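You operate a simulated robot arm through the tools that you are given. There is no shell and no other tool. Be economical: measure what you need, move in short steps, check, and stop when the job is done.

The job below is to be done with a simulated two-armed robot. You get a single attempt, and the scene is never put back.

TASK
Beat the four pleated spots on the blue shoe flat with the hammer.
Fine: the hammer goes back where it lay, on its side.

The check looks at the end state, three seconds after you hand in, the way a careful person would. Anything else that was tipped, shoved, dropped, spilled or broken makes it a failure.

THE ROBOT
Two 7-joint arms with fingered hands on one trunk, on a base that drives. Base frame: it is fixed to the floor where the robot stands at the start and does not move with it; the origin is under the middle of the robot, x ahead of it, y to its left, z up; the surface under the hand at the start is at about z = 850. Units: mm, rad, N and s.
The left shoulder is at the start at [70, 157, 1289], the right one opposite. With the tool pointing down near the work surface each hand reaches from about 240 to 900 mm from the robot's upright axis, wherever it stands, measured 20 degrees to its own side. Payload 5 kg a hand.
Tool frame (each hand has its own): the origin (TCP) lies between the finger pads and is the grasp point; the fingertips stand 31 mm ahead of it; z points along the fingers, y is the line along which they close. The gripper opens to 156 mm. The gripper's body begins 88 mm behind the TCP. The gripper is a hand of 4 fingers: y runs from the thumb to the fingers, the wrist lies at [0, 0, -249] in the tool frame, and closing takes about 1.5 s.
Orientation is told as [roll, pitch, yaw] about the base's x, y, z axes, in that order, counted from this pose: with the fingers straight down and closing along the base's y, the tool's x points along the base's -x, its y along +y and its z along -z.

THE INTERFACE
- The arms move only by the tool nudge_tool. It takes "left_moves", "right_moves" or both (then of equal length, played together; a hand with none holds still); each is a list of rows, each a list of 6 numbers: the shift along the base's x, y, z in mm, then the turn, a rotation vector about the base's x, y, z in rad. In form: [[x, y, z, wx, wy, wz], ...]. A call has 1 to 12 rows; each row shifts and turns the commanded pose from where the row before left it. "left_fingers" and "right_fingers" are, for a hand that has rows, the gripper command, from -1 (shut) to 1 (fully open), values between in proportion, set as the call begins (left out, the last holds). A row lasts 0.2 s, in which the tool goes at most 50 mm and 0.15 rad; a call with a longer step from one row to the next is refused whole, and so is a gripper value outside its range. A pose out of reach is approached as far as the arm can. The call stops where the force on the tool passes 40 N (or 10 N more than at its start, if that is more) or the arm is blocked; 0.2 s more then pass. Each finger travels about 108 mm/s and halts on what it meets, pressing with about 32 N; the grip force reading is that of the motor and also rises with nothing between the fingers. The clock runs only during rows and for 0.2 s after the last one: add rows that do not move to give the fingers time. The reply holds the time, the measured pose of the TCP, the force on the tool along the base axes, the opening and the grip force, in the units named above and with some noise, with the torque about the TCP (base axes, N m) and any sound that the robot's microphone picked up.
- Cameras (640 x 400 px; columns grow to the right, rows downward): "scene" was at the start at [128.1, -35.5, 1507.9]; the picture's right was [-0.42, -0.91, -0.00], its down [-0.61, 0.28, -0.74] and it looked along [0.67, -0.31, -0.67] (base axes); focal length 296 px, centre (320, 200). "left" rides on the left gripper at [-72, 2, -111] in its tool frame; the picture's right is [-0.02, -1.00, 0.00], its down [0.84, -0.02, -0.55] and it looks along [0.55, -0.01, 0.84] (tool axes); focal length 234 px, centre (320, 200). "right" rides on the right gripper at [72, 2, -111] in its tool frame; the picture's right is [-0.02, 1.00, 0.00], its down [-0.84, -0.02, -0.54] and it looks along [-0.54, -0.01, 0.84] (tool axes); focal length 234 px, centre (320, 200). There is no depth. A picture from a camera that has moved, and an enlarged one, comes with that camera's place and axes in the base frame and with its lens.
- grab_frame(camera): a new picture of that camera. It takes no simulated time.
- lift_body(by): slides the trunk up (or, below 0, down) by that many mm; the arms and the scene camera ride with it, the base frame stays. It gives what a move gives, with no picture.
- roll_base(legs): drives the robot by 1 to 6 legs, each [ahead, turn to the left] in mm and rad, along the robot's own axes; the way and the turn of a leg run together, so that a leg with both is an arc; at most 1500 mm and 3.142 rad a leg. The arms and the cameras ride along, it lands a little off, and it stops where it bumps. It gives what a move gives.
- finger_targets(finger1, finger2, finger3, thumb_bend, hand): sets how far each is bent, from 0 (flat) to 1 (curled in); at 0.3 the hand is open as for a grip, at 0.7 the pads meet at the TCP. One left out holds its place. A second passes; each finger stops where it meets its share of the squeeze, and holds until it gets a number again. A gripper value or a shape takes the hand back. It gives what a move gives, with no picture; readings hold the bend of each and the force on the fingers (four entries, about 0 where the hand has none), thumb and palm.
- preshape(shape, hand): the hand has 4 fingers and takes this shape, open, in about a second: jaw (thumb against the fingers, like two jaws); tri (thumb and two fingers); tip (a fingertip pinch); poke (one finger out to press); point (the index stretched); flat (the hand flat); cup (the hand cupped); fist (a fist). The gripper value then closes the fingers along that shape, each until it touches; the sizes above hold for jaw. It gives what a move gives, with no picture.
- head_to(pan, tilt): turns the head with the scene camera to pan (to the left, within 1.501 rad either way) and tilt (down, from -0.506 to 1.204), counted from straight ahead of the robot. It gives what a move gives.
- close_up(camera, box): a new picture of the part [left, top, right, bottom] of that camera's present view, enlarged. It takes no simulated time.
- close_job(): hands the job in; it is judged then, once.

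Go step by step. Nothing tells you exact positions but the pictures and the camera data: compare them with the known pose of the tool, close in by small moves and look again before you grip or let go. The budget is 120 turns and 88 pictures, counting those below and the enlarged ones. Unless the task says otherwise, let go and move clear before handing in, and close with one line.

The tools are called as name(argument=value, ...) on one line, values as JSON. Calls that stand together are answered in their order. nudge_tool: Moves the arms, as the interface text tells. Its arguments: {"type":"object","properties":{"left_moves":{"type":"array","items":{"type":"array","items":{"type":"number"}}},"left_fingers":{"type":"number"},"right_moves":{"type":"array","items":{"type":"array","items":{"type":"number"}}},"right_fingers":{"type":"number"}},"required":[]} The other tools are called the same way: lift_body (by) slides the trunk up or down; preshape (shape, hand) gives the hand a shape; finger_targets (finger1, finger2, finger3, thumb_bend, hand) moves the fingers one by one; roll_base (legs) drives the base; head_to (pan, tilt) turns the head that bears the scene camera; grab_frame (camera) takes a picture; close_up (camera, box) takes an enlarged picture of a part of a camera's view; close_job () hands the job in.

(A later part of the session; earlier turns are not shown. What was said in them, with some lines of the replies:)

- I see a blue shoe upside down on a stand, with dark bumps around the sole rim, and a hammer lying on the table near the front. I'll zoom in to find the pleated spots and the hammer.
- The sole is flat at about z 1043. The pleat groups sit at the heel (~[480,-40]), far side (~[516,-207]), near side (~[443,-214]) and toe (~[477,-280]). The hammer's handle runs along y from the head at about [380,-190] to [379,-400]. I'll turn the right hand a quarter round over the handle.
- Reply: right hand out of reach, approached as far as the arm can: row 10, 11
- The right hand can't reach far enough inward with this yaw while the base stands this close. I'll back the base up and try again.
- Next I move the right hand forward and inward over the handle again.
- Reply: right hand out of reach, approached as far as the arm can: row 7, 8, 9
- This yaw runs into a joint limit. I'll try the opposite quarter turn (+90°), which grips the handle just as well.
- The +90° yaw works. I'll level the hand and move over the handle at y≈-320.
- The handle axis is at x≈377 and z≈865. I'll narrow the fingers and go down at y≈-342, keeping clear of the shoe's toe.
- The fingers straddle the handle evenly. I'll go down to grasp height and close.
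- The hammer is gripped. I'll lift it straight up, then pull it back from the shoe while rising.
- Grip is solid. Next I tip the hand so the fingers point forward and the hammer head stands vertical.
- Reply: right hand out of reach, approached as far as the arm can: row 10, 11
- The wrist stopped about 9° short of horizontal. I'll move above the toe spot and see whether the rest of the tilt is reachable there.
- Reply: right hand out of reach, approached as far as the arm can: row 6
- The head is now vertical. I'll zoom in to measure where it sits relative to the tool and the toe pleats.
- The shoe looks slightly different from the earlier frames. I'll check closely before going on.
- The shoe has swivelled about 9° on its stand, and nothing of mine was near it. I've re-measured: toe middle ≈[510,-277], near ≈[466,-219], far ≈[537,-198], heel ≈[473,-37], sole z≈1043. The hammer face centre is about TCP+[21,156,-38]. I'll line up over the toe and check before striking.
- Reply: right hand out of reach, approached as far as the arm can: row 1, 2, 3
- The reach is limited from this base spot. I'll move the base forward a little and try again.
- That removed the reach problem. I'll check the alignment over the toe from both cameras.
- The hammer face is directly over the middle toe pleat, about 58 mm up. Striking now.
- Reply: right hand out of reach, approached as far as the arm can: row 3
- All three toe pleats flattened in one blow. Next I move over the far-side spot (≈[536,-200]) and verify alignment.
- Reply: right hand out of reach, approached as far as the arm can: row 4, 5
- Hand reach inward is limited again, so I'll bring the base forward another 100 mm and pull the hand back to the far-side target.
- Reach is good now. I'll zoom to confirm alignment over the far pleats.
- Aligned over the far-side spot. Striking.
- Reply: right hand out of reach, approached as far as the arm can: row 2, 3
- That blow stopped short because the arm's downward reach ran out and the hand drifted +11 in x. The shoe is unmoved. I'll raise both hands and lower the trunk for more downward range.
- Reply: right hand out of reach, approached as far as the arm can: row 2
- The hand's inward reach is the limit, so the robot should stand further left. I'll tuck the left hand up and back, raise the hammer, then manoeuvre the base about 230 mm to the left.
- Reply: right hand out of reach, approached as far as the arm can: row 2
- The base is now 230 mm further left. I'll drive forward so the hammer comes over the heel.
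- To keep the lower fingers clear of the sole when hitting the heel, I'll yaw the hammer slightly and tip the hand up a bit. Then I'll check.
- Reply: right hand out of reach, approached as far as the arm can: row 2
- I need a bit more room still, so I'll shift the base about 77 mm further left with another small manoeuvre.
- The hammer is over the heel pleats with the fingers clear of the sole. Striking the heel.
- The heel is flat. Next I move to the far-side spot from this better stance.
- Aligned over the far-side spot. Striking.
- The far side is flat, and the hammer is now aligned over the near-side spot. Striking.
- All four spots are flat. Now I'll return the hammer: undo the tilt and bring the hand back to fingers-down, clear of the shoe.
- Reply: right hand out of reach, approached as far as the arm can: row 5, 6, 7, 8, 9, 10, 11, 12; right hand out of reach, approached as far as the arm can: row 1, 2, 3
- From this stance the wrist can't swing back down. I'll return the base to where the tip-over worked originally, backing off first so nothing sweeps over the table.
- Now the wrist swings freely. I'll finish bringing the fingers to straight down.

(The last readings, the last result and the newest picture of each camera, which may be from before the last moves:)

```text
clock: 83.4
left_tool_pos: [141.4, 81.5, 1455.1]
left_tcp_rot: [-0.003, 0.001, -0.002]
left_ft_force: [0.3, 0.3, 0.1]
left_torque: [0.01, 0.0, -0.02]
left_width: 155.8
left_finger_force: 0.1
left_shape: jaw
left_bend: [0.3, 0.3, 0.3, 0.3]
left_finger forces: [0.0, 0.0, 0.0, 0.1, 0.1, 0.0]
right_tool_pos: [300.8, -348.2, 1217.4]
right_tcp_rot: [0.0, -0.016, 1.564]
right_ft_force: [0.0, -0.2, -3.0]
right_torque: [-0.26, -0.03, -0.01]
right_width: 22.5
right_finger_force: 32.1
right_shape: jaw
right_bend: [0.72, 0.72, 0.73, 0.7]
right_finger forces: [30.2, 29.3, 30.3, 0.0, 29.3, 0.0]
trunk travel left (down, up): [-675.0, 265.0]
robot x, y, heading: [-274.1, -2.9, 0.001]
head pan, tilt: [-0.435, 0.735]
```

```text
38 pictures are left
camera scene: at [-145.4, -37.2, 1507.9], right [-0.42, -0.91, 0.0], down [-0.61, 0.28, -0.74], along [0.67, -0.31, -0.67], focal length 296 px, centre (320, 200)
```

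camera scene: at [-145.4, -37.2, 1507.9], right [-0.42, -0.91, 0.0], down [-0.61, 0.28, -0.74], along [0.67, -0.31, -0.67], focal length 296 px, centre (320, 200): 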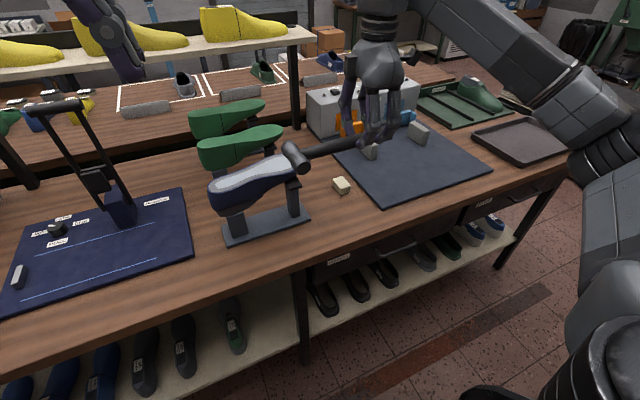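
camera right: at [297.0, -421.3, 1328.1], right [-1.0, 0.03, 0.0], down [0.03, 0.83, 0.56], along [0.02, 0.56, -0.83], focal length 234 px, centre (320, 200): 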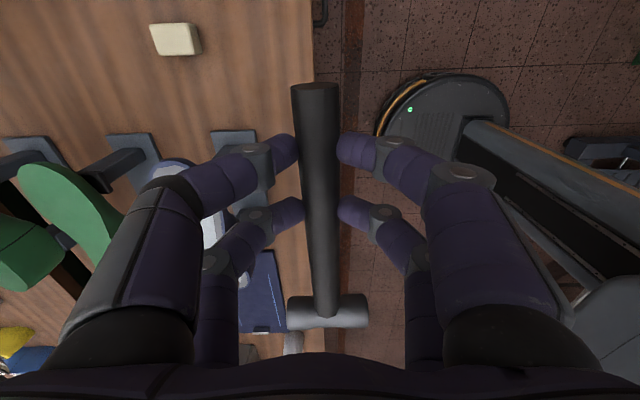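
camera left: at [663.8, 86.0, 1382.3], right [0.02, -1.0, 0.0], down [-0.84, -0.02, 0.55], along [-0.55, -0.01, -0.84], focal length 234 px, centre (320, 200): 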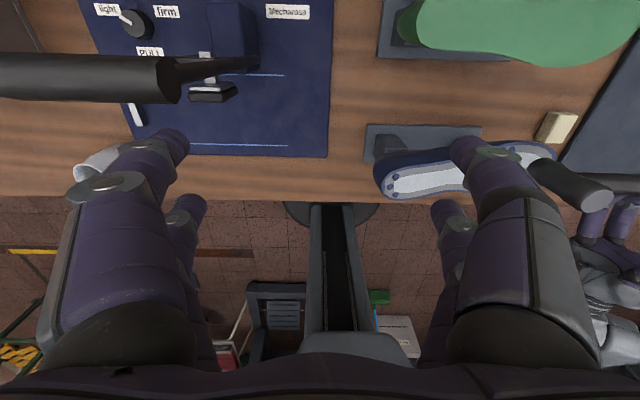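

The hand is vertical again, and the hammer only slipped a touch in the grip (about 2° of yaw), which I'll correct. I'm going down in front of the shoe, then sliding in over the original spot.

nudge_tool(right_moves=[[10, 1, 0, -0.016, 0, -0.03], [7, 1, -20, 0, 0, 0], [0, 0, -40, 0, 0, 0], [0, 0, -40, 0, 0, 0], [0, 0, -40, 0, 0, 0], [0, 0, -40, 0, 0, 0], [0, 0, -40, 0, 0, 0], [0, 0, -37, 0, 0, 0], [0, 0, -10, 0, 0, 0], [0, 0, 0, 0, 0, 0]])

grab_frame(camera="right")

grab_frame(camera="scene")

```text
clock: 85.6
left_tool_pos: [143.6, 82.5, 1455.3]
left_tcp_rot: [-0.002, 0.0, -0.002]
left_ft_force: [0.1, -0.1, -0.5]
left_torque: [-0.01, -0.01, 0.0]
left_width: 155.8
left_finger_force: 0.1
left_shape: jaw
left_bend: [0.3, 0.3, 0.3, 0.3]
left_finger forces: [0.0, 0.0, 0.1, 0.0, 0.0, 0.0]
right_tool_pos: [318.8, -346.7, 950.1]
right_tcp_rot: [-0.002, 0.0, 1.534]
right_ft_force: [-0.1, -0.1, -3.5]
right_torque: [-0.21, 0.04, 0.0]
right_width: 22.2
right_finger_force: 32.3
right_shape: jaw
right_bend: [0.72, 0.72, 0.73, 0.7]
right_finger forces: [30.3, 29.4, 30.4, 0.0, 29.3, 0.1]
trunk travel left (down, up): [-675.0, 265.0]
robot x, y, heading: [-274.9, -0.8, -0.004]
head pan, tilt: [-0.435, 0.735]
```

```text
37 pictures are left
camera right: at [311.3, -417.9, 1062.8], right [-1.0, 0.06, 0.0], down [0.05, 0.84, 0.54], along [0.03, 0.54, -0.84], focal length 234 px, centre (320, 200)
```

right: 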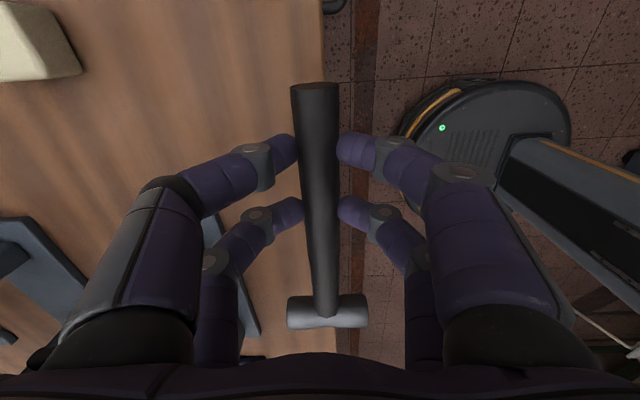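

```text
36 pictures are left
camera scene: at [-145.0, -37.1, 1507.8], right [-0.42, -0.91, 0.0], down [-0.61, 0.28, -0.74], along [0.67, -0.31, -0.67], focal length 296 px, centre (320, 200)
```

scene: 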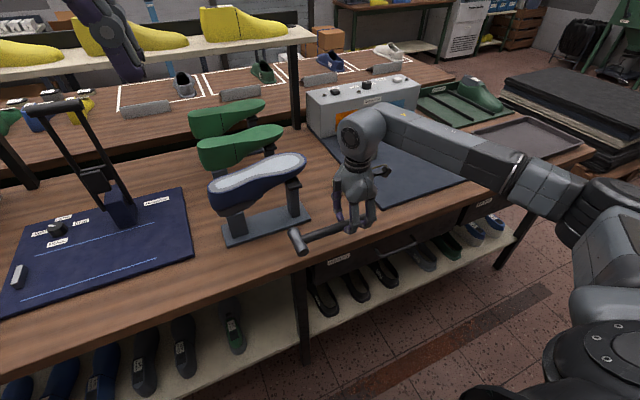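

nudge_tool(right_moves=[[20, 2, 0, -0.03, 0, 0], [20, 2, 0, 0, 0, 0], [20, 1, 0, 0, 0, 0], [0, 0, -20, 0, 0, 0], [0, 0, -20, 0, 0, 0], [0, 0, -14, 0, 0, 0], [0, 0, 0, 0, 0, 0]])

grab_frame(camera="right")

grab_frame(camera="scene")

close_up(camera="scene", box=[220, 170, 380, 270])

```text
clock: 87.2
left_tool_pos: [142.6, 81.9, 1454.8]
left_tcp_rot: [-0.001, -0.001, 0.0]
left_ft_force: [0.0, 0.2, 0.4]
left_torque: [0.0, 0.0, 0.01]
left_width: 155.8
left_finger_force: 0.0
left_shape: jaw
left_bend: [0.3, 0.3, 0.3, 0.3]
left_finger forces: [0.0, 0.0, 0.1, 0.1, 0.1, 0.0]
right_tool_pos: [378.7, -340.9, 896.7]
right_tcp_rot: [-0.001, 0.031, 1.535]
right_ft_force: [0.3, -0.9, -1.8]
right_torque: [0.06, 0.1, -0.03]
right_width: 22.4
right_finger_force: 32.3
right_shape: jaw
right_bend: [0.72, 0.72, 0.73, 0.7]
right_finger forces: [29.8, 29.7, 31.3, 0.0, 28.5, 0.0]
trunk travel left (down, up): [-675.0, 265.0]
robot x, y, heading: [-274.6, -0.2, -0.002]
head pan, tilt: [-0.435, 0.735]
```

```text
35 pictures are left
camera right: at [372.3, -408.9, 1009.8], right [-1.0, 0.06, 0.0], down [0.05, 0.85, 0.52], along [0.03, 0.52, -0.86], focal length 234 px, centre (320, 200)
```

right: 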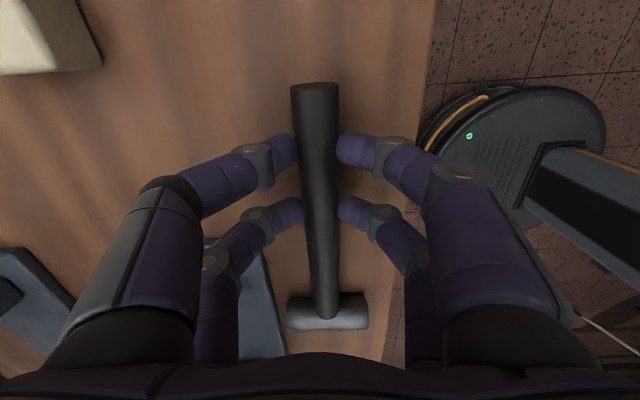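

```text
34 pictures are left
camera scene: at [-145.2, -37.3, 1507.9], right [-0.42, -0.91, 0.0], down [-0.61, 0.28, -0.74], along [0.67, -0.31, -0.67], focal length 296 px, centre (320, 200)
```

scene: 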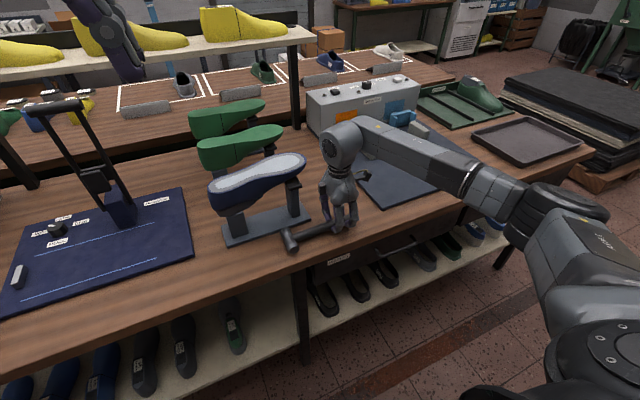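

```text
4.00 times, centred on (300, 220) of scene
camera zoom: at [-145.2, -37.3, 1507.9], right [-0.42, -0.91, 0.0], down [-0.61, 0.28, -0.74], along [0.67, -0.31, -0.67], focal length 1186 px, centre (400, 120)
```

zoom: 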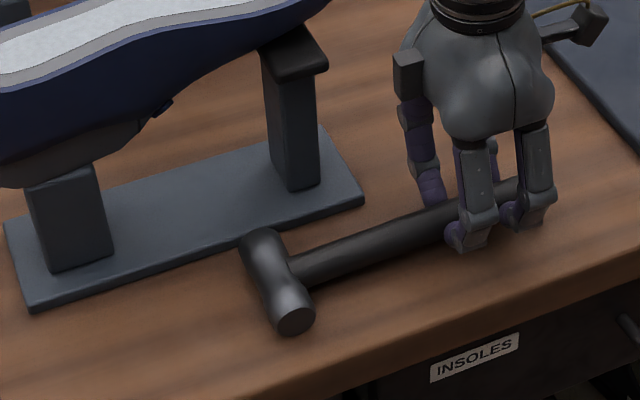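

The head is just touching the table at the original spot, to within a few mm. I'll level the handle while lowering the last bit, then release.

nudge_tool(right_moves=[[0, -1, -3, 0.015, 0, 0], [-1, -1, -3, 0.01, 0, 0], [0, 0, -2, 0, 0, 0], [0, 0, 0, 0, 0, 0]])

```text
clock: 88.2
left_tool_pos: [142.8, 80.4, 1453.8]
left_tcp_rot: [-0.001, -0.002, -0.001]
left_ft_force: [-0.3, -0.5, -0.2]
left_torque: [-0.02, -0.01, -0.01]
left_width: 156.0
left_finger_force: 0.1
left_shape: jaw
left_bend: [0.3, 0.3, 0.3, 0.3]
left_finger forces: [0.0, 0.0, 0.1, 0.0, 0.0, 0.0]
right_tool_pos: [378.1, -342.0, 889.2]
right_tcp_rot: [-0.003, 0.006, 1.533]
right_ft_force: [-0.2, 0.2, 0.8]
right_torque: [0.4, 0.1, -0.11]
right_width: 22.4
right_finger_force: 32.1
right_shape: jaw
right_bend: [0.72, 0.72, 0.73, 0.7]
right_finger forces: [29.2, 31.1, 33.2, 0.0, 27.8, 0.1]
trunk travel left (down, up): [-675.0, 265.0]
robot x, y, heading: [-271.5, -2.8, -0.002]
head pan, tilt: [-0.435, 0.735]
```

nudge_tool(right_moves=[[0, 0, 0, 0, 0, 0], [0, 0, 0, 0, 0, 0], [0, 0, 0, 0, 0, 0], [0, 0, 0, 0, 0, 0], [0, 0, 0, 0, 0, 0]], right_fingers=0.05)

grab_frame(camera="right")

```text
clock: 89.4
left_tool_pos: [143.3, 83.3, 1454.1]
left_tcp_rot: [-0.002, -0.001, -0.001]
left_ft_force: [0.9, -0.6, -0.4]
left_torque: [-0.02, 0.01, 0.02]
left_width: 156.0
left_finger_force: 0.1
left_shape: jaw
left_bend: [0.3, 0.3, 0.3, 0.3]
left_finger forces: [0.1, 0.1, 0.1, 0.0, 0.0, 0.1]
right_tool_pos: [377.1, -342.3, 887.9]
right_tcp_rot: [-0.002, 0.007, 1.534]
right_ft_force: [0.2, 0.2, 0.4]
right_torque: [0.01, 0.02, -0.02]
right_width: 81.2
right_finger_force: 0.1
right_shape: jaw
right_bend: [0.73, 0.73, 0.73, 0.7]
right_finger forces: [0.0, 0.0, 0.1, 0.1, 0.1, 0.0]
trunk travel left (down, up): [-675.0, 265.0]
robot x, y, heading: [-275.1, -1.0, -0.001]
head pan, tilt: [-0.435, 0.735]
```

```text
32 pictures are left
camera right: at [371.0, -413.8, 1000.6], right [-1.0, 0.06, 0.0], down [0.05, 0.84, 0.54], along [0.03, 0.54, -0.84], focal length 234 px, centre (320, 200)
```

right: 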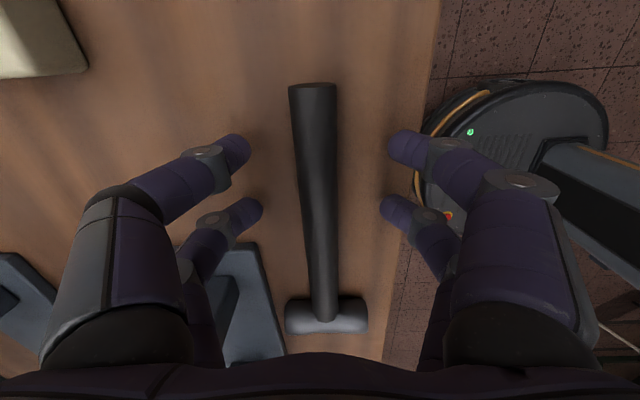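

The hammer lies on its side where it was. I'll lift the hand straight up and clear of everything, then check the final state.

nudge_tool(right_moves=[[0, 0, 15, 0, 0, 0], [0, 0, 30, 0, 0, 0], [0, 0, 35, 0, 0, 0], [-10, -10, 40, 0, 0, 0], [-10, -20, 40, 0, 0, 0], [-10, -20, 40, 0, 0, 0], [-10, -20, 40, 0, 0, 0], [-10, -20, 40, 0, 0, 0], [0, -20, 20, 0, 0, 0], [0, 0, 0, 0, 0, 0]])

grab_frame(camera="scene")

close_up(camera="scene", box=[190, 130, 370, 270])

```text
clock: 91.6
left_tool_pos: [141.9, 81.4, 1453.5]
left_tcp_rot: [-0.003, 0.0, -0.001]
left_ft_force: [0.5, -0.3, 0.5]
left_torque: [0.0, -0.02, 0.0]
left_width: 155.9
left_finger_force: 0.0
left_shape: jaw
left_bend: [0.3, 0.3, 0.3, 0.3]
left_finger forces: [0.0, 0.0, 0.0, 0.0, 0.0, 0.1]
right_tool_pos: [326.6, -451.8, 1189.7]
right_tcp_rot: [-0.002, 0.007, 1.535]
right_ft_force: [0.3, -0.3, -0.2]
right_torque: [0.05, 0.01, -0.01]
right_width: 81.6
right_finger_force: 0.1
right_shape: jaw
right_bend: [0.73, 0.73, 0.73, 0.7]
right_finger forces: [0.0, 0.0, 0.0, 0.0, 0.0, 0.1]
trunk travel left (down, up): [-675.0, 265.0]
robot x, y, heading: [-273.4, 0.8, 0.001]
head pan, tilt: [-0.435, 0.735]
```

```text
31 pictures are left
camera scene: at [-145.0, -37.1, 1507.8], right [-0.42, -0.91, 0.0], down [-0.61, 0.28, -0.74], along [0.67, -0.31, -0.67], focal length 296 px, centre (320, 200)
```

scene: 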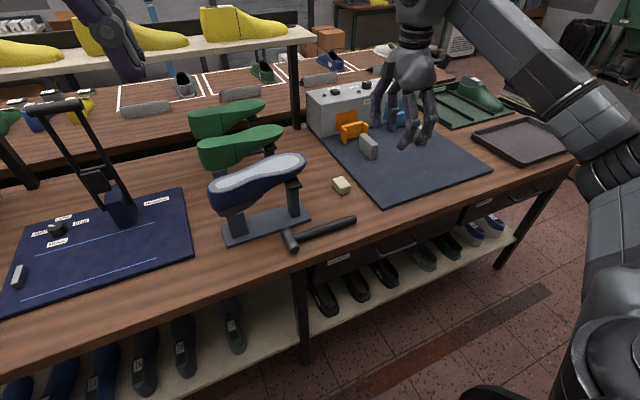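

```text
2.86 times, centred on (280, 200) of scene
camera zoom: at [-145.0, -37.1, 1507.8], right [-0.42, -0.91, 0.0], down [-0.61, 0.28, -0.74], along [0.67, -0.31, -0.67], focal length 847 px, centre (434, 200)
```

zoom: 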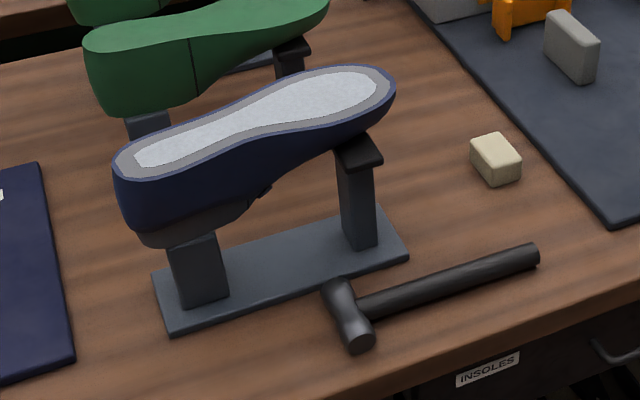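

All four pleated spots are flat, the hammer lies on its side where it was, and both hands are clear. Handing in.

close_job()

```text
The job is handed in.
```

I beat all four pleated spots on the blue shoe flat and put the hammer back on its side within a few millimetres of where it lay. One thing I left alone: the shoe turned about 9° on its stand mid-job, before the first blow. I saw no contact that would explain it, and the shoe still sits on its supports.
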